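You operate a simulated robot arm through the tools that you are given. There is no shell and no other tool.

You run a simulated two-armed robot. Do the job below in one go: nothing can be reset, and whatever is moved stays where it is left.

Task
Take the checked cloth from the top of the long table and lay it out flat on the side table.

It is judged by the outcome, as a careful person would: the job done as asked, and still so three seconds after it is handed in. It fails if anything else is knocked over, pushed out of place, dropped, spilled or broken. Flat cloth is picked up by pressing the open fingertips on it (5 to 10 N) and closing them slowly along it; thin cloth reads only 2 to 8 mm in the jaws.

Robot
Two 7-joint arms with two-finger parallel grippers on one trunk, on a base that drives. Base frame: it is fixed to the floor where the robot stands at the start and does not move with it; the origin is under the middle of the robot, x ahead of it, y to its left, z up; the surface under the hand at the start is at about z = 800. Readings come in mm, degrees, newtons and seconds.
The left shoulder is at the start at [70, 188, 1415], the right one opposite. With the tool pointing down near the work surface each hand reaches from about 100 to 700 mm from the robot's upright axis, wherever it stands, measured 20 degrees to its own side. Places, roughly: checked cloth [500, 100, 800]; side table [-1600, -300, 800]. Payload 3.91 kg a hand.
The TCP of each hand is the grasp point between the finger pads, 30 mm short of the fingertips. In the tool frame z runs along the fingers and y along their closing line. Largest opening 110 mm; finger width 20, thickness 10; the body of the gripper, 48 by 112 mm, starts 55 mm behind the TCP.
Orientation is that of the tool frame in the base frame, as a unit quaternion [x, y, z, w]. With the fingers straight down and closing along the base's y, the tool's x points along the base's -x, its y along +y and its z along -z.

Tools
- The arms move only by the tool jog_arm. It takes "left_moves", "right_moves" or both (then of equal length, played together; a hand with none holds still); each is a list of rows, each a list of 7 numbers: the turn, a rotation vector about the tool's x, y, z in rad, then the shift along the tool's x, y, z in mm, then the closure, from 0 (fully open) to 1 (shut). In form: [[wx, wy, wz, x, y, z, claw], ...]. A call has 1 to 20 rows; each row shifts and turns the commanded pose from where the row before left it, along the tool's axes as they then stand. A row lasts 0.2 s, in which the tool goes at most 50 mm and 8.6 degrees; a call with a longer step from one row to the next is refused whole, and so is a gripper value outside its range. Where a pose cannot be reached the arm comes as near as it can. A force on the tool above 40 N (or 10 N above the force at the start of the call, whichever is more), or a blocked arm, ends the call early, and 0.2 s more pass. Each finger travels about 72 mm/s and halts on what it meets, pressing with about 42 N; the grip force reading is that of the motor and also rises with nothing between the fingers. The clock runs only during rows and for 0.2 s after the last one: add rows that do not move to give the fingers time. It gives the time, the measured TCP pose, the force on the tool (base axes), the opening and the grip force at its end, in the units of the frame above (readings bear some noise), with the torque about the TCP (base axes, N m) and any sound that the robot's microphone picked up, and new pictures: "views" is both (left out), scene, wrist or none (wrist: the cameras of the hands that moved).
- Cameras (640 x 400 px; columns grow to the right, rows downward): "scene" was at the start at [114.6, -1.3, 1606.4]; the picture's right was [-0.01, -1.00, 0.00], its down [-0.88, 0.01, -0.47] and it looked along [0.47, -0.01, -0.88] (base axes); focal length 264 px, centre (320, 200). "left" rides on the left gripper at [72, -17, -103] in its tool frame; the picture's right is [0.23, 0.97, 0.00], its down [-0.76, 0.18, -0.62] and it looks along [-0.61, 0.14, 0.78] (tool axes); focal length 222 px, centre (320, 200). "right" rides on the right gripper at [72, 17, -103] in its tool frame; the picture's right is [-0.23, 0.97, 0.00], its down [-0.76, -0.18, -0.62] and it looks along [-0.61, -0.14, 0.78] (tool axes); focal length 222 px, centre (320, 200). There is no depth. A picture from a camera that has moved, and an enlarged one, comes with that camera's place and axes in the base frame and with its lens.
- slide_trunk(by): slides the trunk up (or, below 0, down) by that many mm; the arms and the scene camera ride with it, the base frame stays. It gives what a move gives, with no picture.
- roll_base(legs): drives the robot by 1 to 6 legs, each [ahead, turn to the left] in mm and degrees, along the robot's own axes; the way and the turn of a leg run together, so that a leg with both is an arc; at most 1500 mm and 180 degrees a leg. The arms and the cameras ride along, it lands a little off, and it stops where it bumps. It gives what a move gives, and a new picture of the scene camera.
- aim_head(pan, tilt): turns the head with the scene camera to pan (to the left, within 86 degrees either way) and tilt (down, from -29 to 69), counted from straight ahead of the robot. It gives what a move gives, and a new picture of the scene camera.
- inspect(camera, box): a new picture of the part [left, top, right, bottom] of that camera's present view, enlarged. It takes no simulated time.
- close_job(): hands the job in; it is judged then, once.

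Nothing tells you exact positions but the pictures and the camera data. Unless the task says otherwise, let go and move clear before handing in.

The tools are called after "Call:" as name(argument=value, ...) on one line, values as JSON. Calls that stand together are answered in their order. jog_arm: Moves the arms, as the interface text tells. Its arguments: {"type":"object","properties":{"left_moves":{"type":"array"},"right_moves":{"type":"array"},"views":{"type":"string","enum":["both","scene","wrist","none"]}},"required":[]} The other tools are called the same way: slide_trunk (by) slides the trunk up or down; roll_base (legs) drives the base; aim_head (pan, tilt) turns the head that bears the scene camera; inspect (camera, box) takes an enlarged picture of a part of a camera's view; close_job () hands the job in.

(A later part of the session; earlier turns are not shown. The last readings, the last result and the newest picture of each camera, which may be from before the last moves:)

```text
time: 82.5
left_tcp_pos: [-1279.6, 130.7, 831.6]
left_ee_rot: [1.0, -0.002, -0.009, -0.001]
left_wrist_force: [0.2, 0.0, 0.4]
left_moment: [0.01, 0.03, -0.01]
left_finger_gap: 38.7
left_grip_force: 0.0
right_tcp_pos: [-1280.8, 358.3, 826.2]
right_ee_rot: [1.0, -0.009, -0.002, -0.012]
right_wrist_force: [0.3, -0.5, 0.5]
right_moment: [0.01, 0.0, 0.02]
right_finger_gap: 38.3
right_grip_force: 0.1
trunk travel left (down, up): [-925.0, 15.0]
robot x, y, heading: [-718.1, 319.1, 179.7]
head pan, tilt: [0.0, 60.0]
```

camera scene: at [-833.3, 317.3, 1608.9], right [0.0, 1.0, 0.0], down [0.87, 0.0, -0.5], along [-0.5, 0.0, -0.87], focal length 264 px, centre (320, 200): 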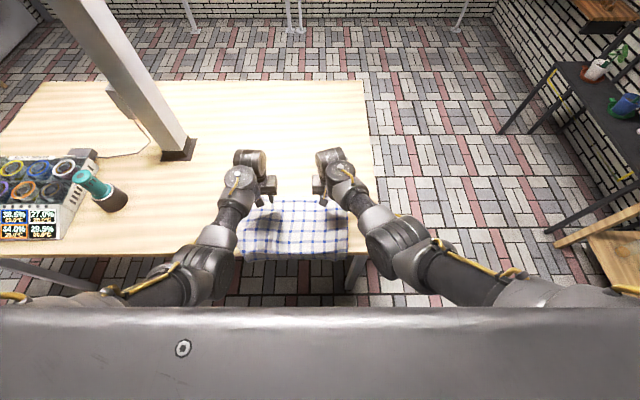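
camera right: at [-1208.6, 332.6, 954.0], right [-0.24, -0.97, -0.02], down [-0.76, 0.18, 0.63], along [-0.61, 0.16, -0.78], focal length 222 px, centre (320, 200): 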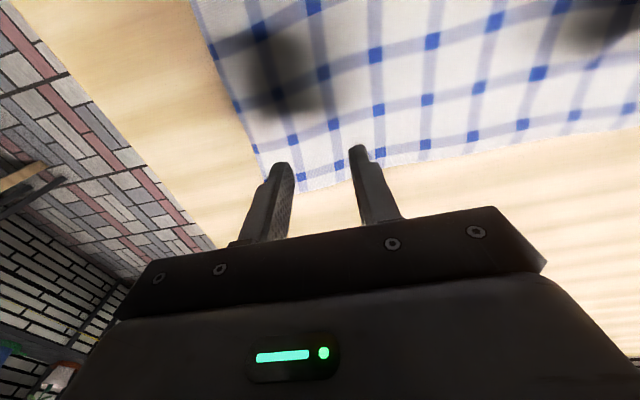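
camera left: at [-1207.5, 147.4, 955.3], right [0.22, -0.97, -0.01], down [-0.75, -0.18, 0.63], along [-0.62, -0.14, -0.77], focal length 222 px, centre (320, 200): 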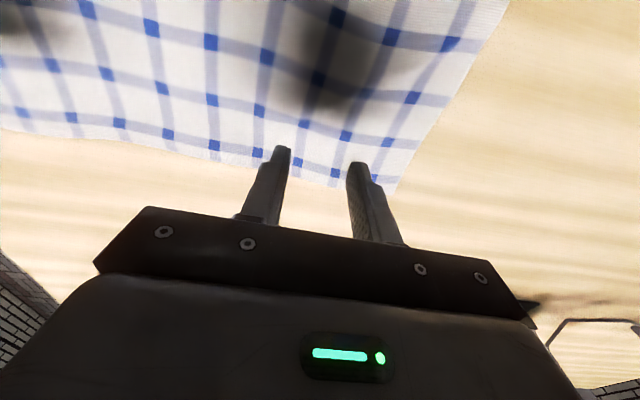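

Contact hasn't registered yet and the right hand is drifting slightly sideways. I'll take a look before continuing.

Call:
inspect(camera="scene", box=[200, 130, 400, 270])

Call:
inspect(camera="right", box=[120, 60, 480, 285])

Call:
inspect(camera="left", box=[120, 60, 480, 285])

```text
2.86 times, centred on (300, 200) of scene
camera zoom: at [-834.4, 317.6, 1608.8], right [0.0, 1.0, 0.0], down [0.87, 0.0, -0.5], along [-0.5, 0.0, -0.87], focal length 754 px, centre (377, 200)
```

zoom: 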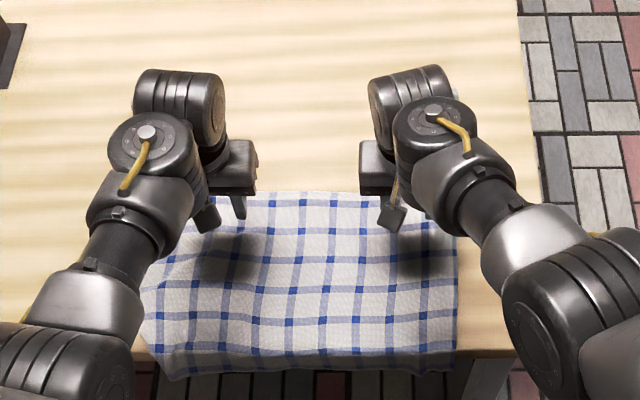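

```text
1.78 times, centred on (300, 172) of right
camera zoom: at [-1208.8, 337.3, 930.0], right [-0.24, -0.97, -0.02], down [-0.76, 0.18, 0.63], along [-0.61, 0.17, -0.78], focal length 395 px, centre (356, 249)
```

zoom: 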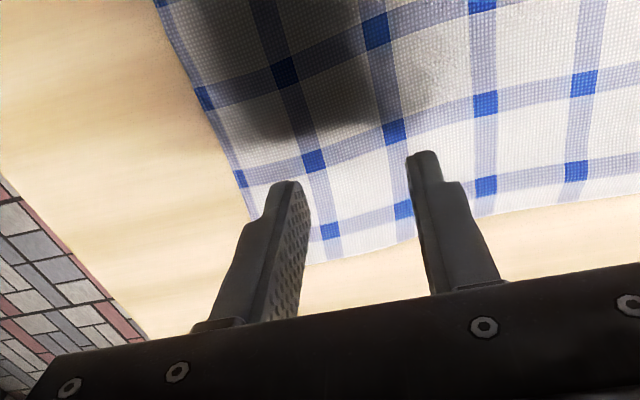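

```text
1.78 times, centred on (300, 172) of left
camera zoom: at [-1207.1, 146.2, 933.9], right [0.22, -0.97, -0.01], down [-0.75, -0.18, 0.63], along [-0.62, -0.14, -0.77], focal length 395 px, centre (356, 249)
```

zoom: 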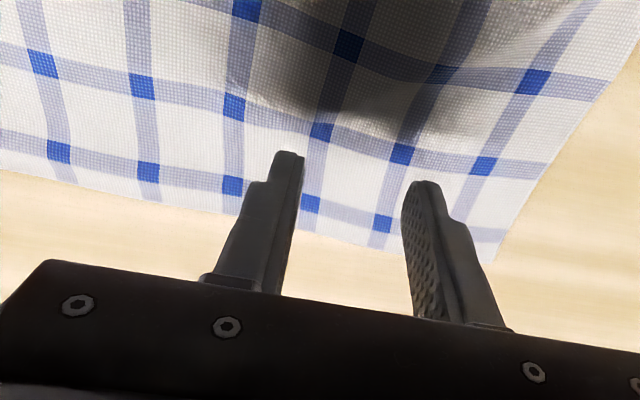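

The fingers look well placed; the surface is just slightly lower. I'll continue pressing down in small steps.

Call:
jog_arm(left_moves=[[0, 0, 0, 0, 0, 0.8, 0.65], [0, 0, 0, 0, 0, 0.6, 0.65], [0, 0, 0, 0, 0, 0, 0.65], [0, 0, 0, 0, 0, 0, 0.65]], right_moves=[[0, 0, 0, 0, 0, 0.4, 0.65], [0, 0, 0, 0, 0, 0.4, 0.65], [0, 0, 0, 0, 0, 0, 0.65], [0, 0, 0, 0, 0, 0, 0.65]], views="none")

```text
time: 83.5
left_tcp_pos: [-1279.6, 130.9, 830.8]
left_ee_rot: [1.0, -0.002, -0.008, -0.001]
left_wrist_force: [0.7, 0.4, 0.0]
left_moment: [0.0, -0.02, -0.01]
left_finger_gap: 38.6
left_grip_force: 0.0
right_tcp_pos: [-1281.8, 359.1, 826.7]
right_ee_rot: [1.0, -0.009, -0.002, -0.012]
right_wrist_force: [0.2, -0.3, 0.4]
right_moment: [-0.02, -0.05, -0.01]
right_finger_gap: 38.5
right_grip_force: 0.1
trunk travel left (down, up): [-925.0, 15.0]
robot x, y, heading: [-712.6, 316.3, 179.8]
head pan, tilt: [0.0, 60.0]
```

Call:
jog_arm(left_moves=[[0, 0, 0, 0, 0, 0.8, 0.65], [0, 0, 0, 0, 0, 0.8, 0.65], [0, 0, 0, 0, 0, 0.5, 0.65], [0, 0, 0, 0, 0, 0, 0.65], [0, 0, 0, 0, 0, 0, 0.65]], right_moves=[[0, 0, 0, 0, 0, 0.4, 0.65], [0, 0, 0, 0, 0, 0.4, 0.65], [0, 0, 0, 0, 0, 0, 0.65], [0, 0, 0, 0, 0, 0, 0.65], [0, 0, 0, 0, 0, 0, 0.65]], views="none")

```text
time: 84.7
left_tcp_pos: [-1280.2, 130.3, 829.3]
left_ee_rot: [1.0, -0.002, -0.007, -0.001]
left_wrist_force: [-0.9, -0.5, 1.0]
left_moment: [0.04, -0.02, -0.03]
left_finger_gap: 38.6
left_grip_force: 0.0
right_tcp_pos: [-1284.3, 358.5, 826.3]
right_ee_rot: [1.0, -0.009, -0.003, -0.013]
right_wrist_force: [1.2, 0.0, -0.7]
right_moment: [0.0, -0.04, 0.02]
right_finger_gap: 38.5
right_grip_force: 0.1
trunk travel left (down, up): [-925.0, 15.0]
robot x, y, heading: [-718.5, 316.8, 179.6]
head pan, tilt: [0.0, 60.0]
```

Call:
jog_arm(left_moves=[[0, 0, 0, 0, 0, 1, 0.65], [0, 0, 0, 0, 0, 1, 0.65], [0, 0, 0, 0, 0, 1, 0.65], [0, 0, 0, 0, 0, 0, 0.65], [0, 0, 0, 0, 0, 0, 0.65]], right_moves=[[0, 0, 0, 0, 0, 0.7, 0.65], [0, 0, 0, 0, 0, 0.7, 0.65], [0, 0, 0, 0, 0, 0.6, 0.65], [0, 0, 0, 0, 0, 0, 0.65], [0, 0, 0, 0, 0, 0, 0.65]], views="none")

```text
time: 85.9
left_tcp_pos: [-1279.8, 130.9, 824.8]
left_ee_rot: [1.0, -0.001, -0.008, 0.0]
left_wrist_force: [0.1, -0.5, -0.7]
left_moment: [0.01, 0.05, -0.02]
left_finger_gap: 38.6
left_grip_force: 0.0
right_tcp_pos: [-1282.2, 361.3, 822.1]
right_ee_rot: [1.0, -0.009, -0.002, -0.014]
right_wrist_force: [0.9, -0.8, 0.1]
right_moment: [0.04, 0.03, 0.03]
right_finger_gap: 38.6
right_grip_force: 0.1
trunk travel left (down, up): [-925.0, 15.0]
robot x, y, heading: [-717.3, 315.6, 179.4]
head pan, tilt: [0.0, 60.0]
```

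Call:
jog_arm(left_moves=[[0, 0, 0, 0, 0, 1.5, 0.65], [0, 0, 0, 0, 0, 1.5, 0.65], [0, 0, 0, 0, 0, 1, 0.65], [0, 0, 0, 0, 0, 0, 0.65], [0, 0, 0, 0, 0, 0, 0.65]], right_moves=[[0, 0, 0, 0, 0, 1, 0.65], [0, 0, 0, 0, 0, 1, 0.65], [0, 0, 0, 0, 0, 1, 0.65], [0, 0, 0, 0, 0, 0, 0.65], [0, 0, 0, 0, 0, 0, 0.65]], views="wrist")

```text
time: 87.1
left_tcp_pos: [-1280.8, 130.7, 822.3]
left_ee_rot: [1.0, -0.002, -0.008, -0.001]
left_wrist_force: [-0.2, -0.7, -0.8]
left_moment: [-0.02, -0.01, -0.01]
left_finger_gap: 38.7
left_grip_force: 0.0
right_tcp_pos: [-1283.6, 361.0, 820.1]
right_ee_rot: [1.0, -0.01, -0.003, -0.013]
right_wrist_force: [-0.1, -0.6, 0.0]
right_moment: [0.0, 0.03, 0.02]
right_finger_gap: 38.6
right_grip_force: 0.1
trunk travel left (down, up): [-925.0, 15.0]
robot x, y, heading: [-718.4, 316.6, 179.8]
head pan, tilt: [0.0, 60.0]
camera right: at [-1210.8, 340.4, 923.6], right [-0.25, -0.97, -0.03], down [-0.76, 0.18, 0.63], along [-0.61, 0.18, -0.77], focal length 222 px, centre (320, 200)
camera left: at [-1207.3, 146.8, 923.5], right [0.22, -0.97, -0.01], down [-0.75, -0.18, 0.63], along [-0.62, -0.14, -0.77], focal length 222 px, centre (320, 200)
```

right: 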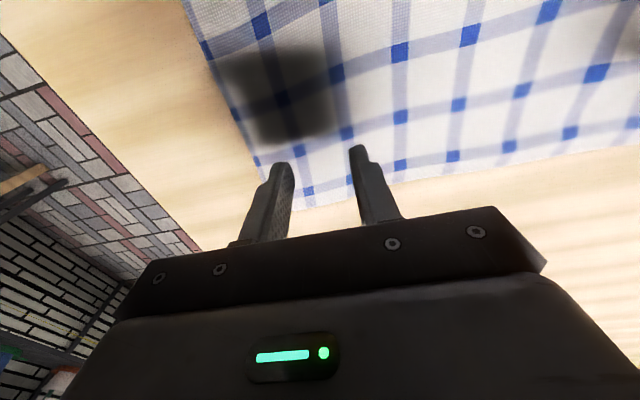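
left: 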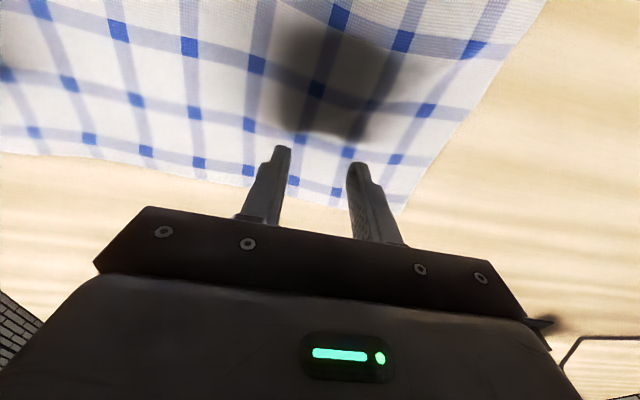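

Judging by the check size in the wrist views, this table's surface is lower than assumed, around z = 765. I'll move forward 20 mm and lower further, carefully at the end.

Call:
jog_arm(left_moves=[[0, 0, 0, -10, 0, 6, 0.65], [0, 0, 0, -10, 0, 6, 0.65], [0, 0, 0, 0, 0, 4, 0.65], [0, 0, 0, 0, 0, 2, 0.65], [0, 0, 0, 0, 0, 0, 0.65], [0, 0, 0, 0, 0, 0, 0.65]], right_moves=[[0, 0, 0, -10, 0, 6, 0.65], [0, 0, 0, -10, 0, 5, 0.65], [0, 0, 0, 0, 0, 3, 0.65], [0, 0, 0, 0, 0, 2, 0.65], [0, 0, 0, 0, 0, 0, 0.65], [0, 0, 0, 0, 0, 0, 0.65]], views="wrist")

```text
time: 88.5
left_tcp_pos: [-1301.1, 131.4, 803.5]
left_ee_rot: [1.0, -0.001, -0.008, -0.001]
left_wrist_force: [1.0, 0.2, -0.5]
left_moment: [-0.01, 0.01, 0.0]
left_finger_gap: 38.4
left_grip_force: 0.0
right_tcp_pos: [-1290.3, 344.7, 813.7]
right_ee_rot: [1.0, -0.004, -0.002, -0.004]
right_wrist_force: [0.2, -0.6, -1.0]
right_moment: [0.04, 0.01, 0.0]
right_finger_gap: 38.4
right_grip_force: 0.0
right hand out of reach, approached as far as the arm can: row 2
trunk travel left (down, up): [-925.0, 15.0]
robot x, y, heading: [-720.3, 319.6, 179.8]
head pan, tilt: [0.0, 60.0]
camera right: at [-1216.4, 325.3, 917.6], right [-0.23, -0.97, -0.01], down [-0.76, 0.18, 0.63], along [-0.61, 0.15, -0.78], focal length 222 px, centre (320, 200)
camera left: at [-1227.4, 147.0, 905.1], right [0.22, -0.97, -0.01], down [-0.75, -0.18, 0.63], along [-0.62, -0.14, -0.77], focal length 222 px, centre (320, 200)
```

right: 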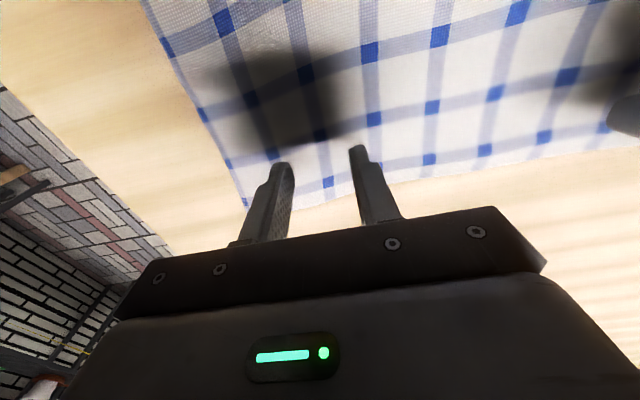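
left: 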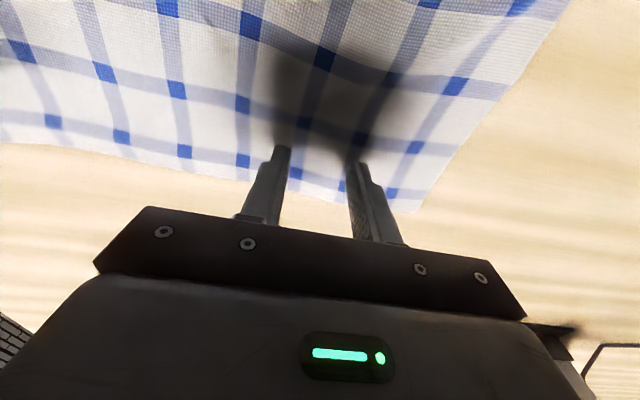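

The right arm was at its reach limit there. I'll raise both hands a little and lower the trunk instead, which eases the reach.

Call:
jog_arm(left_moves=[[0, 0, 0, 3, 0, -12, 0.65], [0, 0, 0, 3, 0, -12, 0.65], [0, 0, 0, 0, 0, 0, 0.65]], right_moves=[[0, 0, 0, 0, -6, -7, 0.65], [0, 0, 0, 0, -6, -7, 0.65], [0, 0, 0, 0, 0, 0, 0.65]], views="none")

Call:
slide_trunk(by=-25)

```text
time: 89.3
left_tcp_pos: [-1295.7, 130.9, 827.1]
left_ee_rot: [1.0, -0.001, -0.008, 0.0]
left_wrist_force: [0.1, 0.6, 0.4]
left_moment: [0.0, -0.05, 0.01]
left_finger_gap: 38.5
left_grip_force: 0.1
right_tcp_pos: [-1291.7, 354.8, 827.7]
right_ee_rot: [1.0, -0.002, -0.002, -0.004]
right_wrist_force: [-0.8, -0.6, 0.3]
right_moment: [0.02, -0.03, 0.0]
right_finger_gap: 38.4
right_grip_force: 0.1
trunk travel left (down, up): [-925.0, 15.0]
robot x, y, heading: [-716.6, 317.0, 179.9]
head pan, tilt: [0.0, 60.0]
```

```text
time: 90.0
left_tcp_pos: [-1294.9, 132.0, 802.3]
left_ee_rot: [1.0, -0.001, -0.008, -0.001]
left_wrist_force: [-0.2, 0.3, 0.2]
left_moment: [0.0, -0.03, 0.02]
left_finger_gap: 38.4
left_grip_force: 0.1
right_tcp_pos: [-1292.1, 356.1, 801.5]
right_ee_rot: [1.0, -0.002, -0.001, -0.003]
right_wrist_force: [-0.4, 0.3, -0.3]
right_moment: [-0.01, -0.04, 0.02]
right_finger_gap: 38.5
right_grip_force: 0.0
trunk travel left (down, up): [-900.0, 40.0]
robot x, y, heading: [-717.0, 318.2, 179.4]
head pan, tilt: [0.0, 60.0]
```

Both hands are level now at z ≈ 802. I'll lower gently to find the surface.

Call:
jog_arm(left_moves=[[0, 0, 0, 0, 0, 2, 0.65], [0, 0, 0, 0, 0, 2, 0.65], [0, 0, 0, 0, 0, 1, 0.65], [0, 0, 0, 0, 0, 0, 0.65]], right_moves=[[0, 0, 0, 0, 0, 2, 0.65], [0, 0, 0, 0, 0, 2, 0.65], [0, 0, 0, 0, 0, 1, 0.65], [0, 0, 0, 0, 0, 0, 0.65]], views="wrist")

```text
time: 91.0
left_tcp_pos: [-1295.6, 132.0, 796.2]
left_ee_rot: [1.0, -0.002, -0.008, -0.001]
left_wrist_force: [-0.2, -0.3, 0.0]
left_moment: [0.0, 0.01, -0.03]
left_finger_gap: 38.5
left_grip_force: 0.0
right_tcp_pos: [-1291.3, 355.6, 796.6]
right_ee_rot: [1.0, -0.003, -0.002, -0.004]
right_wrist_force: [-0.3, -0.1, 0.4]
right_moment: [0.0, 0.01, 0.02]
right_finger_gap: 38.8
right_grip_force: 0.0
trunk travel left (down, up): [-900.0, 40.0]
robot x, y, heading: [-717.7, 315.4, 179.8]
head pan, tilt: [0.0, 60.0]
camera right: at [-1218.7, 337.2, 900.4], right [-0.23, -0.97, -0.01], down [-0.76, 0.18, 0.63], along [-0.61, 0.15, -0.78], focal length 222 px, centre (320, 200)
camera left: at [-1221.8, 146.8, 898.4], right [0.22, -0.97, -0.01], down [-0.75, -0.18, 0.63], along [-0.62, -0.14, -0.77], focal length 222 px, centre (320, 200)
```

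right: 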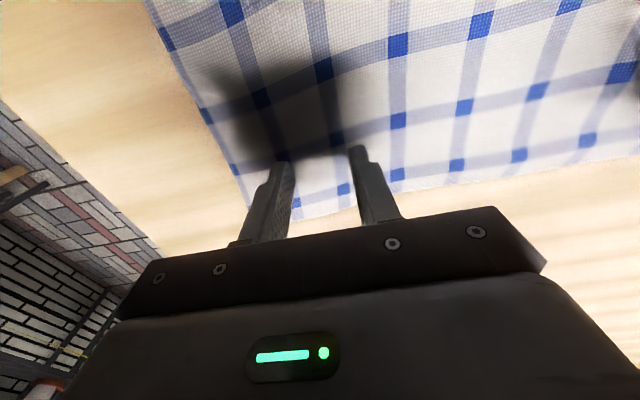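
left: 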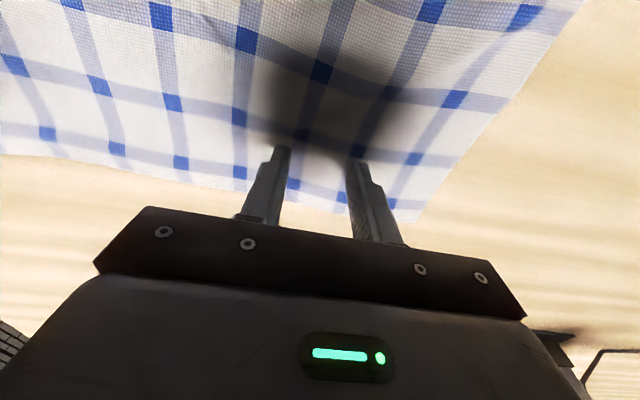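

Call:
jog_arm(left_moves=[[0, 0, 0, 0, 0, 1.2, 0.65], [0, 0, 0, 0, 0, 1.2, 0.65], [0, 0, 0, 0, 0, 1, 0.65], [0, 0, 0, 0, 0, 0, 0.65]], right_moves=[[0, 0, 0, 0, 0, 1.2, 0.65], [0, 0, 0, 0, 0, 1.2, 0.65], [0, 0, 0, 0, 0, 1, 0.65], [0, 0, 0, 0, 0, 0, 0.65]], views="none")

```text
time: 92.0
left_tcp_pos: [-1295.9, 130.0, 794.3]
left_ee_rot: [1.0, -0.002, -0.008, 0.0]
left_wrist_force: [-0.4, -0.1, 0.1]
left_moment: [0.04, 0.01, 0.01]
left_finger_gap: 38.6
left_grip_force: 0.0
right_tcp_pos: [-1291.7, 355.2, 793.3]
right_ee_rot: [1.0, -0.003, -0.002, -0.003]
right_wrist_force: [-0.1, -0.5, -0.7]
right_moment: [0.0, -0.01, 0.01]
right_finger_gap: 38.7
right_grip_force: 0.1
trunk travel left (down, up): [-900.0, 40.0]
robot x, y, heading: [-714.0, 318.6, 179.7]
head pan, tilt: [0.0, 60.0]
```

Call:
jog_arm(left_moves=[[0, 0, 0, 0, 0, 1.2, 0.65], [0, 0, 0, 0, 0, 1.2, 0.65], [0, 0, 0, 0, 0, 1.2, 0.65], [0, 0, 0, 0, 0, 0, 0.65], [0, 0, 0, 0, 0, 0, 0.65]], right_moves=[[0, 0, 0, 0, 0, 1.2, 0.65], [0, 0, 0, 0, 0, 1.2, 0.65], [0, 0, 0, 0, 0, 1.2, 0.65], [0, 0, 0, 0, 0, 0, 0.65], [0, 0, 0, 0, 0, 0, 0.65]], views="none")

```text
time: 93.2
left_tcp_pos: [-1293.7, 131.6, 791.8]
left_ee_rot: [1.0, -0.002, -0.009, -0.001]
left_wrist_force: [-0.5, 0.0, 0.6]
left_moment: [-0.02, -0.01, -0.02]
left_finger_gap: 38.6
left_grip_force: 0.1
right_tcp_pos: [-1290.9, 355.9, 791.0]
right_ee_rot: [1.0, -0.002, -0.004, -0.004]
right_wrist_force: [-1.0, 0.4, 15.3]
right_moment: [-0.33, -0.03, -0.02]
right_finger_gap: 37.8
right_grip_force: 0.2
trunk travel left (down, up): [-900.0, 40.0]
robot x, y, heading: [-718.0, 316.5, 179.5]
head pan, tilt: [0.0, 60.0]
```

The right hand touches now (surface at about z = 760). I'll ease the right and bring the left into contact.

Call:
jog_arm(left_moves=[[0, 0, 0, 0, 0, 0.8, 0.65], [0, 0, 0, 0, 0, 0.5, 0.65], [0, 0, 0, 0, 0, 0, 0.65], [0, 0, 0, 0, 0, 0, 0.65]], right_moves=[[0, 0, 0, 0, 0, -0.6, 0.65], [0, 0, 0, 0, 0, 0, 0.65], [0, 0, 0, 0, 0, 0, 0.65], [0, 0, 0, 0, 0, 0, 0.65]], views="none")

```text
time: 94.2
left_tcp_pos: [-1294.5, 130.9, 791.6]
left_ee_rot: [1.0, -0.002, -0.01, -0.001]
left_wrist_force: [-0.7, -2.7, 19.5]
left_moment: [-0.2, -0.12, -0.05]
left_finger_gap: 38.4
left_grip_force: 0.1
right_tcp_pos: [-1290.3, 354.9, 792.0]
right_ee_rot: [1.0, -0.003, -0.002, -0.003]
right_wrist_force: [-2.8, -0.8, 6.9]
right_moment: [-0.21, 0.03, 0.01]
right_finger_gap: 38.8
right_grip_force: 0.3
trunk travel left (down, up): [-900.0, 40.0]
robot x, y, heading: [-717.7, 318.3, 179.8]
head pan, tilt: [0.0, 60.0]
```

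Call:
jog_arm(left_moves=[[0, 0, 0, 0, 0, -0.6, 0.65], [0, 0, 0, 0, 0, 0, 0.65], [0, 0, 0, -3, 0, 0, 0.65], [0, 0, 0, -6, 0, 0, 0.65], [0, 0, 0, -6, 0, 0, 0.65], [0, 0, 0, -6, 0, 0, 0.65], [0, 0, 0, 0, 0, 0, 0.65]], right_moves=[[0, 0, 0, 0, 0, 0, 0.65], [0, 0, 0, 0, 0, 0, 0.65], [0, 0, 0, -3, 0, 0, 0.65], [0, 0, 0, -6, 0, 0, 0.65], [0, 0, 0, -6, 0, 0, 0.65], [0, 0, 0, -6, 0, 0, 0.65], [0, 0, 0, 0, 0, 0, 0.65]], views="wrist")

Call:
inspect(camera="scene", box=[200, 130, 400, 270])

```text
time: 95.8
left_tcp_pos: [-1313.3, 131.3, 789.9]
left_ee_rot: [1.0, -0.002, -0.009, -0.002]
left_wrist_force: [3.3, 0.3, 18.7]
left_moment: [-0.07, -0.25, 0.0]
left_finger_gap: 38.3
left_grip_force: 0.0
right_tcp_pos: [-1292.6, 356.0, 791.5]
right_ee_rot: [1.0, -0.003, -0.003, -0.004]
right_wrist_force: [0.0, 0.0, 0.4]
right_moment: [-0.03, 0.0, -0.05]
right_finger_gap: 38.5
right_grip_force: 0.0
right hand out of reach, approached as far as the arm can: row 4, 5, 6
trunk travel left (down, up): [-900.0, 40.0]
robot x, y, heading: [-714.0, 316.0, 179.8]
head pan, tilt: [0.0, 60.0]
camera right: at [-1218.9, 337.4, 895.1], right [-0.23, -0.97, -0.01], down [-0.76, 0.18, 0.63], along [-0.61, 0.15, -0.78], focal length 222 px, centre (320, 200)
camera left: at [-1240.2, 147.3, 893.1], right [0.22, -0.97, -0.01], down [-0.75, -0.18, 0.64], along [-0.62, -0.14, -0.77], focal length 222 px, centre (320, 200)
```

right: 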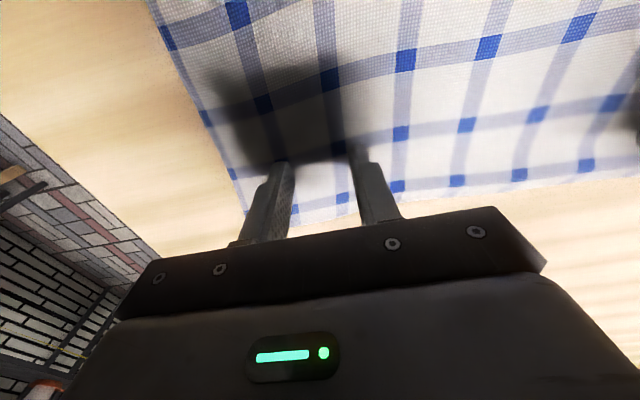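
left: 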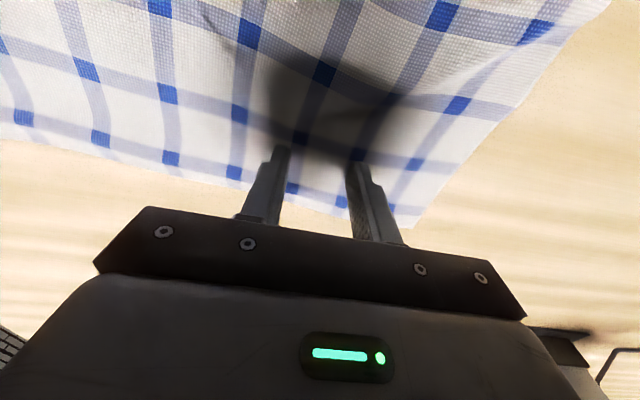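

```text
2.86 times, centred on (300, 200) of scene
camera zoom: at [-830.8, 318.6, 1584.1], right [0.0, 1.0, 0.0], down [0.86, 0.0, -0.5], along [-0.5, 0.0, -0.86], focal length 754 px, centre (377, 200)
```

zoom: 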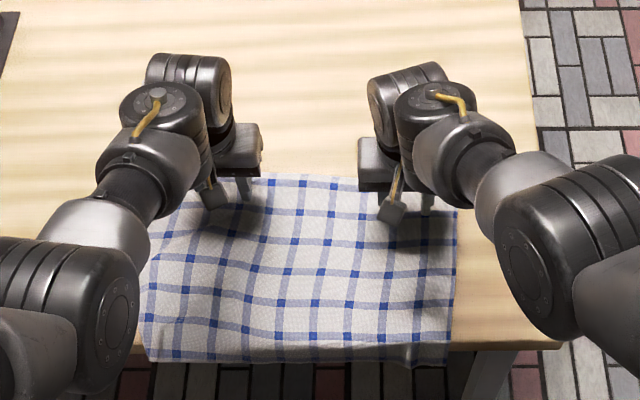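

The left hand's press-slide works: its side of the cloth moved 20 mm forward cleanly. The right arm is out of its reach zone, so I'll lift both hands and shift the robot north, to do the sliding with the left hand alone near the middle.

Call:
jog_arm(left_moves=[[0, 0, 0, 0, 0, -6, 0.65], [0, 0, 0, 0, 0, -20, 0.65], [0, 0, 0, 0, 0, -25, 0.65], [0, 0, 0, 0, 0, -20, 0.65], [0, 0, 0, 0, 0, 0, 0.65]], right_moves=[[0, 0, 0, 0, 0, -6, 0.65], [0, 0, 0, 0, 0, -20, 0.65], [0, 0, 0, 0, 0, -25, 0.65], [0, 0, 0, 0, 0, -20, 0.65], [0, 0, 0, 0, 0, 0, 0.65]], views="none")

Call:
roll_base(legs=[[0, 20], [-250, 0], [0, -20], [295, 0]])

```text
time: 97.0
left_tcp_pos: [-1314.7, 131.0, 860.1]
left_ee_rot: [1.0, -0.002, -0.007, -0.001]
left_wrist_force: [-0.5, -0.1, -0.1]
left_moment: [-0.01, -0.01, -0.05]
left_finger_gap: 38.5
left_grip_force: 0.1
right_tcp_pos: [-1294.3, 354.9, 861.6]
right_ee_rot: [1.0, -0.002, -0.002, -0.003]
right_wrist_force: [-0.3, 0.1, -0.6]
right_moment: [-0.02, -0.02, 0.02]
right_finger_gap: 38.6
right_grip_force: 0.1
trunk travel left (down, up): [-900.0, 40.0]
robot x, y, heading: [-718.9, 317.2, 179.6]
head pan, tilt: [0.0, 60.0]
```

```text
time: 102.7
left_tcp_pos: [-1377.9, 209.2, 861.3]
left_ee_rot: [1.0, 0.002, -0.008, -0.001]
left_wrist_force: [0.5, -0.1, -0.7]
left_moment: [0.01, 0.0, -0.04]
left_finger_gap: 38.4
left_grip_force: 0.1
right_tcp_pos: [-1358.8, 431.2, 862.6]
right_ee_rot: [1.0, 0.002, -0.001, -0.003]
right_wrist_force: [1.2, 0.6, 0.6]
right_moment: [-0.01, 0.01, 0.0]
right_finger_gap: 38.3
right_grip_force: 0.1
trunk travel left (down, up): [-900.0, 40.0]
robot x, y, heading: [-783.4, 399.2, -179.7]
head pan, tilt: [0.0, 60.0]
camera scene: at [-897.6, 399.9, 1584.0], right [-0.01, 1.0, 0.0], down [0.87, 0.0, -0.5], along [-0.5, 0.0, -0.87], focal length 264 px, centre (320, 200)
```

scene: 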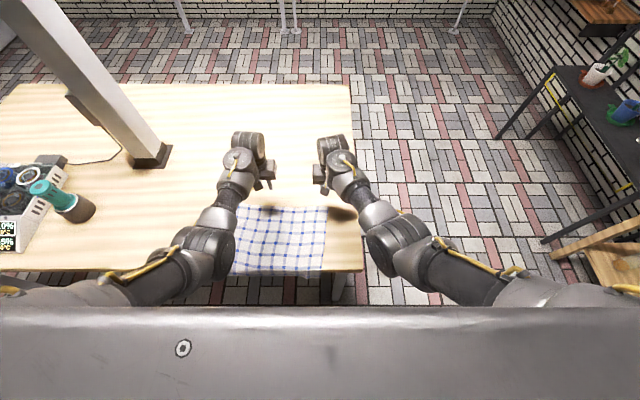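

Call:
inspect(camera="scene", box=[200, 180, 360, 290])

Call:
inspect(camera="left", box=[0, 0, 640, 400])

```text
3.64 times, centred on (280, 235) of scene
camera zoom: at [-897.6, 399.9, 1584.0], right [-0.01, 1.0, 0.0], down [0.87, 0.0, -0.5], along [-0.5, 0.0, -0.87], focal length 959 px, centre (466, 73)
```

zoom: 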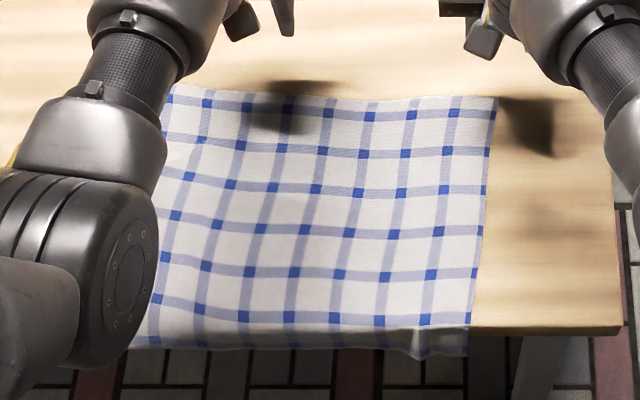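

```text
1.00 times, centred on (320, 200) of left (not enlarged: the box is as wide or as high as the picture)
camera zoom: at [-1303.5, 225.1, 963.1], right [0.23, -0.97, -0.01], down [-0.75, -0.18, 0.63], along [-0.62, -0.14, -0.77], focal length 222 px, centre (320, 200)
```

zoom: 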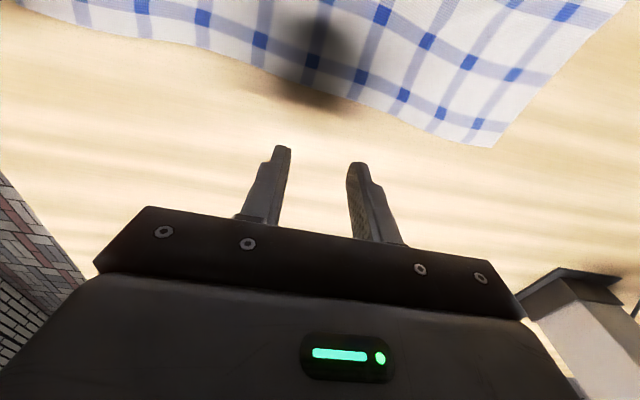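

The cloth is flat, with about 25 mm of hem drooping at the front edge and the right side slightly behind the left. I'll move the right hand aside and bring the left hand over the far edge, right of centre.

Call:
jog_arm(left_moves=[[0, 0, 0, 10, -12, 0, 0.65], [0, 0, 0, 10, -12, 0, 0.65], [0, 0, 0, 10, -12, 10, 0.65], [0, 0, 0, 10, -12, 15, 0.65], [0, 0, 0, 10, -12, 15, 0.65], [0, 0, 0, 10, -11, 15, 0.65], [0, 0, 0, 0, 0, 6, 0.65], [0, 0, 0, 0, 0, 0, 0.65]], right_moves=[[0, 0, 0, 0, -15, -5, 0.65], [0, 0, 0, 0, -15, -5, 0.65], [0, 0, 0, 0, -15, -5, 0.65], [0, 0, 0, 0, -10, 0, 0.65], [0, 0, 0, 0, 0, 0, 0.65], [0, 0, 0, 0, 0, 0, 0.65], [0, 0, 0, 0, 0, 0, 0.65], [0, 0, 0, 0, 0, 0, 0.65]], views="both")

```text
time: 104.5
left_tcp_pos: [-1318.4, 279.1, 797.4]
left_ee_rot: [1.0, 0.002, -0.008, 0.0]
left_wrist_force: [0.5, 0.2, 0.3]
left_moment: [-0.03, 0.0, -0.02]
left_finger_gap: 38.5
left_grip_force: 0.0
right_tcp_pos: [-1361.1, 485.9, 878.6]
right_ee_rot: [1.0, 0.002, -0.002, -0.003]
right_wrist_force: [-0.1, 0.2, -0.4]
right_moment: [-0.01, 0.0, -0.03]
right_finger_gap: 38.3
right_grip_force: 0.1
trunk travel left (down, up): [-900.0, 40.0]
robot x, y, heading: [-783.4, 403.0, -179.7]
head pan, tilt: [0.0, 60.0]
camera scene: at [-899.0, 399.8, 1583.8], right [-0.01, 1.0, 0.0], down [0.87, 0.0, -0.5], along [-0.5, 0.0, -0.87], focal length 264 px, centre (320, 200)
camera right: at [-1286.9, 468.3, 981.8], right [-0.22, -0.97, -0.01], down [-0.76, 0.17, 0.63], along [-0.61, 0.14, -0.78], focal length 222 px, centre (320, 200)
camera left: at [-1245.4, 296.0, 900.6], right [0.23, -0.97, -0.01], down [-0.75, -0.18, 0.63], along [-0.62, -0.14, -0.77], focal length 222 px, centre (320, 200)
```

scene: 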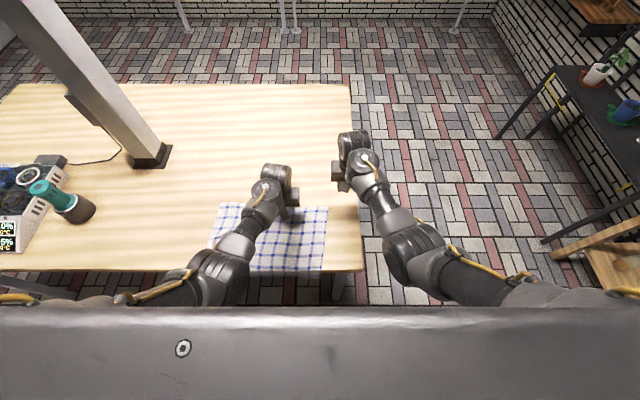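
right: 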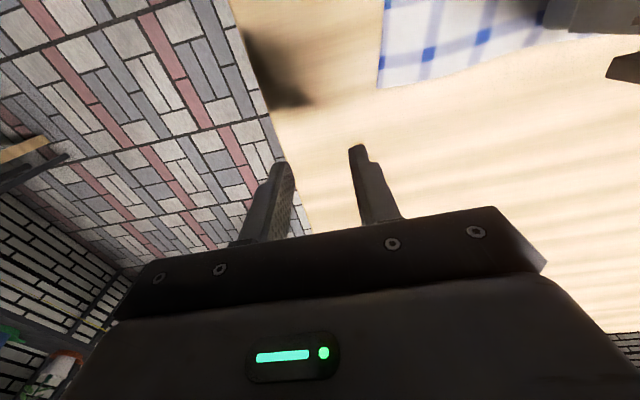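
left: 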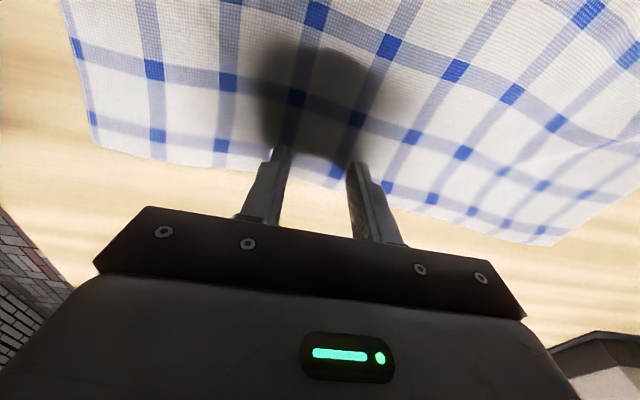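

Call:
jog_arm(left_moves=[[0, 0, 0, 0, 0, 3, 0.65], [0, 0, 0, 0, 0, 1.2, 0.65], [0, 0, 0, 0, 0, 0.8, 0.65], [0, 0, 0, 0, 0, 0, 0.65], [0, 0, 0, 0, 0, 0, 0.65]], views="none")

```text
time: 105.7
left_tcp_pos: [-1318.7, 280.6, 793.2]
left_ee_rot: [1.0, 0.002, -0.008, -0.001]
left_wrist_force: [-0.4, -0.6, 0.1]
left_moment: [0.0, 0.01, 0.01]
left_finger_gap: 38.5
left_grip_force: 0.0
right_tcp_pos: [-1360.3, 486.4, 879.2]
right_ee_rot: [1.0, 0.001, -0.002, -0.003]
right_wrist_force: [-0.4, 0.1, -0.2]
right_moment: [0.0, 0.01, 0.02]
right_finger_gap: 38.7
right_grip_force: 0.1
trunk travel left (down, up): [-900.0, 40.0]
robot x, y, heading: [-784.8, 400.2, -179.6]
head pan, tilt: [0.0, 60.0]
```

Call:
jog_arm(left_moves=[[0, 0, 0, 0, 0, 0.8, 0.65], [0, 0, 0, 0, 0, 0.5, 0.65], [0, 0, 0, 0, 0, 0, 0.65], [0, 0, 0, 0, 0, 0, 0.65]], views="none")

```text
time: 106.7
left_tcp_pos: [-1318.8, 280.2, 792.2]
left_ee_rot: [1.0, 0.002, -0.008, -0.001]
left_wrist_force: [0.1, 0.6, 0.0]
left_moment: [-0.03, 0.0, 0.0]
left_finger_gap: 38.4
left_grip_force: 0.1
right_tcp_pos: [-1360.4, 485.6, 877.7]
right_ee_rot: [1.0, 0.002, -0.001, -0.003]
right_wrist_force: [-0.6, -0.8, 0.0]
right_moment: [-0.05, -0.02, 0.01]
right_finger_gap: 38.5
right_grip_force: 0.1
trunk travel left (down, up): [-900.0, 40.0]
robot x, y, heading: [-781.2, 402.5, -179.8]
head pan, tilt: [0.0, 60.0]
```

Call:
jog_arm(left_moves=[[0, 0, 0, 0, 0, 0.7, 0.65], [0, 0, 0, 0, 0, 0.5, 0.65], [0, 0, 0, 0, 0, 0, 0.65], [0, 0, 0, 0, 0, 0, 0.65]], views="none")

```text
time: 107.7
left_tcp_pos: [-1319.1, 279.5, 791.3]
left_ee_rot: [1.0, 0.002, -0.008, -0.001]
left_wrist_force: [-0.7, -1.3, 2.0]
left_moment: [-0.02, 0.02, -0.02]
left_finger_gap: 38.3
left_grip_force: 0.1
right_tcp_pos: [-1359.8, 486.2, 878.5]
right_ee_rot: [1.0, 0.001, -0.002, -0.003]
right_wrist_force: [0.5, 0.4, 0.3]
right_moment: [0.01, 0.03, -0.02]
right_finger_gap: 38.7
right_grip_force: 0.1
trunk travel left (down, up): [-900.0, 40.0]
robot x, y, heading: [-781.8, 402.1, -179.8]
head pan, tilt: [0.0, 60.0]
```

Light contact at 2 N. I'll press slightly more and slide forward 35 mm.

Call:
jog_arm(left_moves=[[0, 0, 0, 0, 0, 0.5, 0.65], [0, 0, 0, 0, 0, 0, 0.65], [0, 0, 0, -4, 0, -0.06, 0.65], [0, 0, 0, -6, 0, -0.1, 0.65], [0, 0, 0, -6, 0, -0.1, 0.65], [0, 0, 0, -6, 0, -0.1, 0.65], [0, 0, 0, -6, 0, -0.1, 0.65], [0, 0, 0, -6, 0, -0.1, 0.65], [0, 0, 0, 0, 0, 0, 0.65]], views="wrist")

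Call:
inspect(camera="scene", box=[200, 180, 360, 290])

```text
time: 109.7
left_tcp_pos: [-1353.4, 280.1, 791.9]
left_ee_rot: [1.0, 0.002, -0.008, 0.0]
left_wrist_force: [0.7, 0.8, 3.3]
left_moment: [-0.06, -0.06, 0.04]
left_finger_gap: 38.5
left_grip_force: 0.1
right_tcp_pos: [-1360.4, 486.0, 879.4]
right_ee_rot: [1.0, 0.002, -0.002, -0.003]
right_wrist_force: [-0.4, -0.5, -0.5]
right_moment: [0.02, 0.0, 0.0]
right_finger_gap: 38.4
right_grip_force: 0.0
trunk travel left (down, up): [-900.0, 40.0]
robot x, y, heading: [-781.8, 402.5, -179.7]
head pan, tilt: [0.0, 60.0]
camera left: at [-1279.9, 296.4, 893.5], right [0.23, -0.97, -0.01], down [-0.75, -0.18, 0.63], along [-0.62, -0.14, -0.77], focal length 222 px, centre (320, 200)
```

left: 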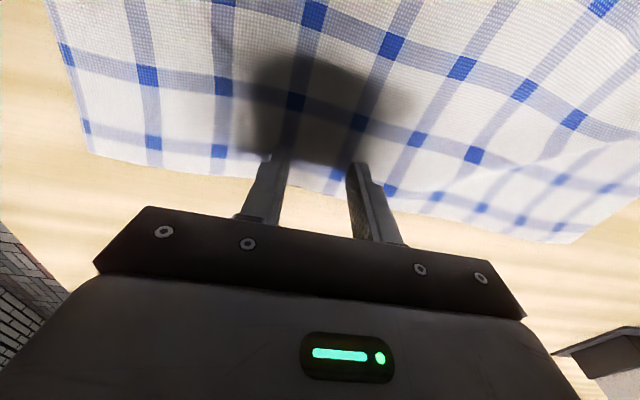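

```text
3.64 times, centred on (280, 235) of scene
camera zoom: at [-898.2, 400.1, 1583.8], right [-0.01, 1.0, 0.0], down [0.87, 0.0, -0.5], along [-0.5, 0.0, -0.87], focal length 959 px, centre (466, 73)
```

zoom: 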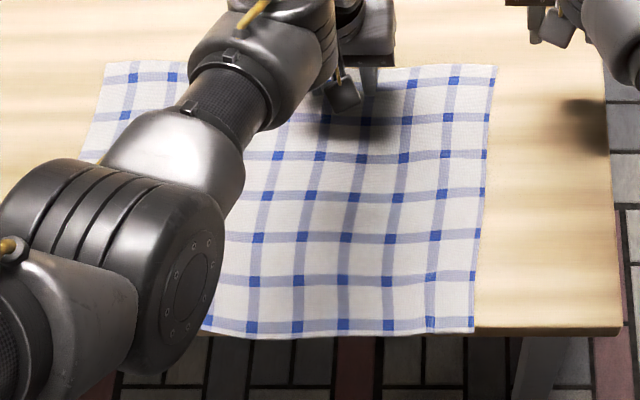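

The cloth slid forward cleanly and straightened; its hem is now right at the table edge. I'll re-press at the cloth's middle and slide another 55 mm.

Call:
jog_arm(left_moves=[[0, 0, 0, 0, 0, -5, 0.65], [0, 0, 0, 0, 0, -5, 0.65], [0, 0, 0, 4, 14, 0, 0.65], [0, 0, 0, 4, 14, 0, 0.65], [0, 0, 0, 4, 14, 0, 0.65], [0, 0, 0, 0, 0, 5, 0.65], [0, 0, 0, 0, 0, 3.5, 0.65], [0, 0, 0, 0, 0, 0.9, 0.65], [0, 0, 0, 0, 0, 0, 0.65], [0, 0, 0, 0, 0, 0, 0.65]], views="none")

```text
time: 111.9
left_tcp_pos: [-1340.0, 238.1, 791.8]
left_ee_rot: [1.0, 0.003, -0.008, 0.0]
left_wrist_force: [-1.3, 1.0, -1.2]
left_moment: [0.03, 0.0, 0.01]
left_finger_gap: 38.5
left_grip_force: 0.0
right_tcp_pos: [-1360.9, 486.2, 878.9]
right_ee_rot: [1.0, 0.002, -0.002, -0.004]
right_wrist_force: [-0.7, 0.6, 0.1]
right_moment: [0.01, 0.01, -0.02]
right_finger_gap: 38.4
right_grip_force: 0.0
trunk travel left (down, up): [-900.0, 40.0]
robot x, y, heading: [-781.3, 401.4, -179.7]
head pan, tilt: [0.0, 60.0]
```

Call:
jog_arm(left_moves=[[0, 0, 0, 0, 0, 0.7, 0.65], [0, 0, 0, 0, 0, 0.5, 0.65], [0, 0, 0, 0, 0, 0, 0.65], [0, 0, 0, 0, 0, 0, 0.65]], views="none")

```text
time: 112.9
left_tcp_pos: [-1338.7, 238.8, 790.6]
left_ee_rot: [1.0, 0.002, -0.007, -0.001]
left_wrist_force: [0.1, -1.0, 3.1]
left_moment: [-0.08, 0.01, 0.0]
left_finger_gap: 38.7
left_grip_force: 0.9
right_tcp_pos: [-1360.9, 485.9, 878.9]
right_ee_rot: [1.0, 0.002, -0.002, -0.004]
right_wrist_force: [-0.3, -0.5, 0.7]
right_moment: [0.02, 0.01, -0.02]
right_finger_gap: 38.6
right_grip_force: 0.0
trunk travel left (down, up): [-900.0, 40.0]
robot x, y, heading: [-779.1, 402.2, -179.9]
head pan, tilt: [0.0, 60.0]
```

Call:
jog_arm(left_moves=[[0, 0, 0, 0, 0, 0.4, 0.65], [0, 0, 0, 0, 0, 0, 0.65], [0, 0, 0, -4, 0, -0.05, 0.65], [0, 0, 0, -6, 0, -0.08, 0.65], [0, 0, 0, -6, 0, -0.08, 0.65], [0, 0, 0, -6, 0, -0.08, 0.65], [0, 0, 0, -6, 0, -0.08, 0.65], [0, 0, 0, -6, 0, -0.08, 0.65], [0, 0, 0, -6, 0, -0.08, 0.65], [0, 0, 0, -6, 0, -0.08, 0.65], [0, 0, 0, -6, 0, -0.08, 0.65], [0, 0, 0, 0, 0, 0, 0.65]], views="wrist")

Call:
inspect(camera="scene", box=[200, 160, 380, 290])

```text
time: 115.5
left_tcp_pos: [-1392.3, 239.1, 792.3]
left_ee_rot: [1.0, 0.002, -0.007, -0.001]
left_wrist_force: [-0.1, -0.7, 1.5]
left_moment: [-0.01, 0.02, -0.01]
left_finger_gap: 38.5
left_grip_force: 0.0
right_tcp_pos: [-1360.3, 484.9, 879.9]
right_ee_rot: [1.0, 0.002, -0.002, -0.003]
right_wrist_force: [0.6, 0.0, -0.1]
right_moment: [-0.03, 0.0, 0.01]
right_finger_gap: 38.5
right_grip_force: 0.0
trunk travel left (down, up): [-900.0, 40.0]
robot x, y, heading: [-785.6, 401.2, -179.8]
head pan, tilt: [0.0, 60.0]
camera left: at [-1318.9, 254.5, 893.7], right [0.23, -0.97, -0.01], down [-0.75, -0.18, 0.63], along [-0.62, -0.14, -0.77], focal length 222 px, centre (320, 200)
```

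left: 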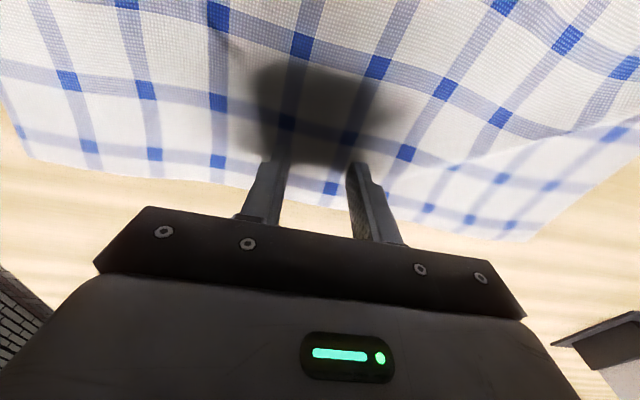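

```text
3.08 times, centred on (290, 225) of scene
camera zoom: at [-898.5, 400.0, 1583.8], right [-0.01, 1.0, 0.0], down [0.87, 0.0, -0.5], along [-0.5, 0.0, -0.87], focal length 812 px, centre (412, 123)
```

zoom: 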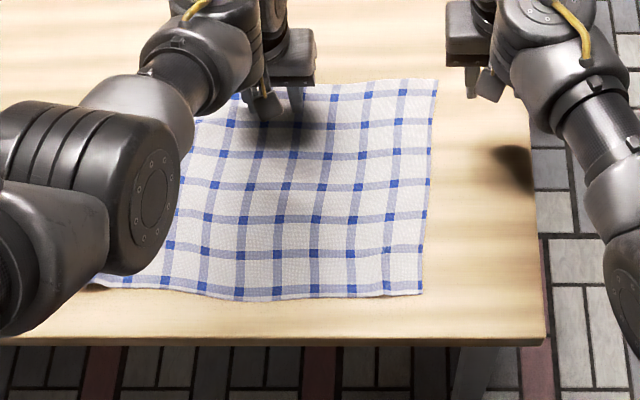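

The cloth is now fully on the table. I'll lift the left hand clear and back the robot away to inspect the whole cloth.

Call:
jog_arm(left_moves=[[0, 0, 0, 0, 0, -4, 0.65], [0, 0, 0, 0, 0, -15, 0.65], [0, 0, 0, 0, 0, -25, 0.65], [0, 0, 0, 0, 0, -25, 0.65], [0, 0, 0, 0, 0, -25, 0.65], [0, 0, 0, 0, 0, 0, 0.65]], views="none")

Call:
roll_base(legs=[[-350, 0]])

Call:
inspect(camera="scene", box=[180, 90, 370, 220])

```text
time: 116.9
left_tcp_pos: [-1390.6, 237.4, 886.3]
left_ee_rot: [1.0, 0.003, -0.007, -0.001]
left_wrist_force: [-0.8, -0.3, -0.5]
left_moment: [0.01, 0.04, 0.05]
left_finger_gap: 38.2
left_grip_force: 0.1
right_tcp_pos: [-1360.6, 485.7, 878.4]
right_ee_rot: [1.0, 0.002, -0.001, -0.004]
right_wrist_force: [0.0, -0.5, 0.0]
right_moment: [0.0, 0.0, 0.01]
right_finger_gap: 38.7
right_grip_force: 0.0
trunk travel left (down, up): [-900.0, 40.0]
robot x, y, heading: [-784.6, 400.5, -179.5]
head pan, tilt: [0.0, 60.0]
```

```text
time: 119.2
left_tcp_pos: [-1036.8, 239.6, 886.2]
left_ee_rot: [1.0, 0.003, -0.007, 0.0]
left_wrist_force: [-0.7, -0.9, -0.2]
left_moment: [0.0, -0.04, -0.01]
left_finger_gap: 38.5
left_grip_force: 0.0
right_tcp_pos: [-1006.4, 488.1, 877.5]
right_ee_rot: [1.0, 0.002, -0.002, -0.004]
right_wrist_force: [1.0, 0.4, 0.8]
right_moment: [-0.01, 0.03, -0.01]
right_finger_gap: 38.8
right_grip_force: 0.1
trunk travel left (down, up): [-900.0, 40.0]
robot x, y, heading: [-427.0, 404.0, -179.5]
head pan, tilt: [0.0, 60.0]
camera scene: at [-545.1, 402.0, 1583.7], right [-0.01, 1.0, 0.0], down [0.87, 0.0, -0.5], along [-0.5, 0.0, -0.87], focal length 264 px, centre (320, 200)
```

scene: 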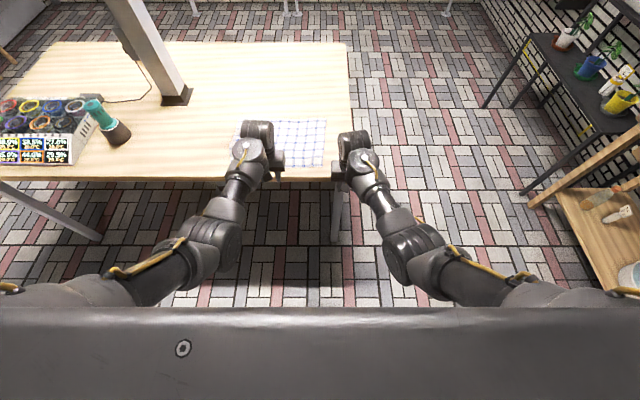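

```text
3.08 times, centred on (275, 155) of scene
camera zoom: at [-545.1, 402.0, 1583.7], right [-0.01, 1.0, 0.0], down [0.87, 0.0, -0.5], along [-0.5, 0.0, -0.87], focal length 812 px, centre (458, 338)
```

zoom: 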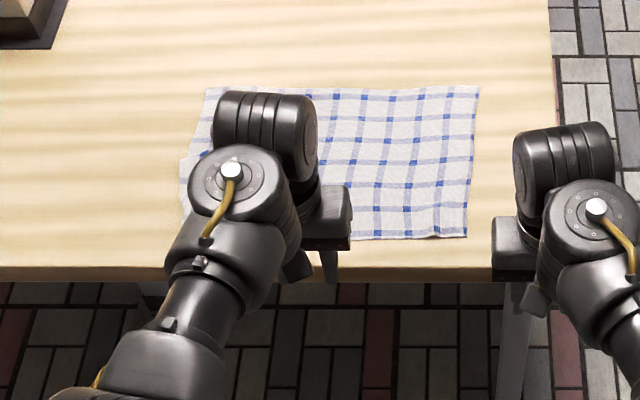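

Call:
roll_base(legs=[[-250, 0]])

Call:
aim_head(pan=8, tilt=45)

Call:
inspect(camera="scene", box=[240, 110, 400, 220])

```text
time: 121.0
left_tcp_pos: [-789.1, 243.7, 886.5]
left_ee_rot: [1.0, 0.001, -0.007, -0.001]
left_wrist_force: [0.3, 0.0, -0.1]
left_moment: [0.01, 0.01, -0.01]
left_finger_gap: 38.5
left_grip_force: 0.0
right_tcp_pos: [-757.6, 491.2, 878.2]
right_ee_rot: [1.0, -0.001, -0.002, -0.004]
right_wrist_force: [0.2, -0.5, -0.1]
right_moment: [-0.02, -0.01, 0.01]
right_finger_gap: 38.3
right_grip_force: 0.1
trunk travel left (down, up): [-900.0, 40.0]
robot x, y, heading: [-175.3, 405.1, -180.0]
head pan, tilt: [0.0, 60.0]
camera scene: at [-296.7, 403.4, 1583.7], right [0.0, 1.0, 0.0], down [0.87, 0.0, -0.5], along [-0.5, 0.0, -0.87], focal length 264 px, centre (320, 200)
```

scene: 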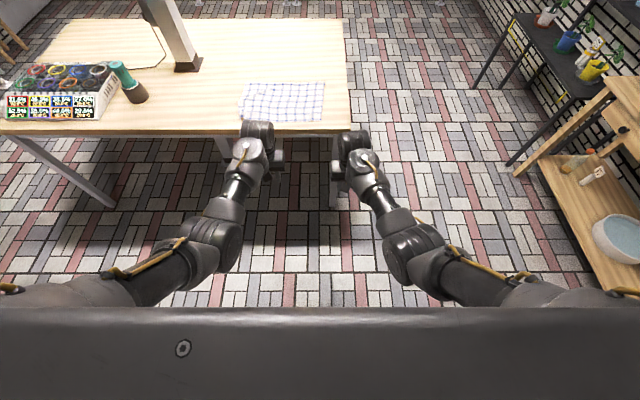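

```text
time: 121.8
left_tcp_pos: [-788.3, 242.8, 886.5]
left_ee_rot: [1.0, 0.0, -0.008, -0.001]
left_wrist_force: [0.3, 0.6, -0.4]
left_moment: [0.0, 0.02, 0.02]
left_finger_gap: 38.5
left_grip_force: 0.1
right_tcp_pos: [-756.2, 491.0, 879.2]
right_ee_rot: [1.0, 0.0, -0.002, -0.003]
right_wrist_force: [-0.1, 0.2, -0.9]
right_moment: [-0.02, 0.04, -0.01]
right_finger_gap: 38.6
right_grip_force: 0.0
trunk travel left (down, up): [-900.0, 40.0]
robot x, y, heading: [-179.4, 404.2, -180.0]
head pan, tilt: [8.0, 45.0]
camera scene: at [-308.6, 392.1, 1603.3], right [-0.14, 0.99, 0.0], down [0.7, 0.1, -0.71], along [-0.7, -0.1, -0.71], focal length 264 px, centre (320, 200)
```

scene: 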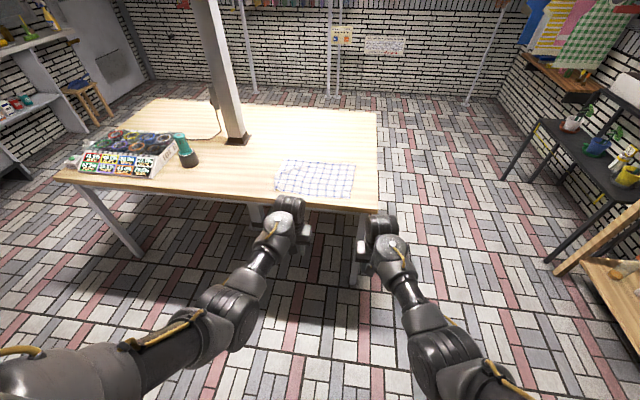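

```text
3.64 times, centred on (320, 165) of scene
camera zoom: at [-308.6, 392.1, 1603.3], right [-0.14, 0.99, 0.0], down [0.7, 0.1, -0.71], along [-0.7, -0.1, -0.71], focal length 959 px, centre (320, 327)
```

zoom: 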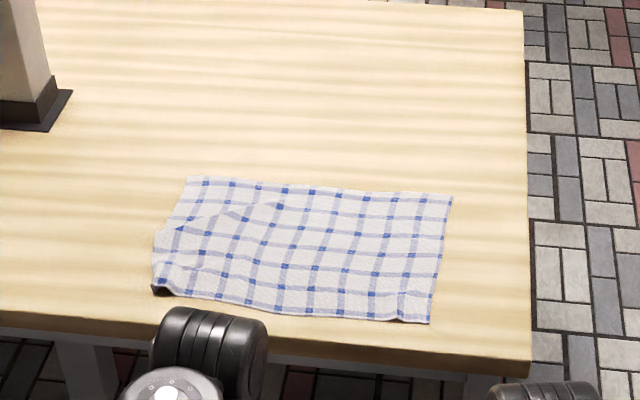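

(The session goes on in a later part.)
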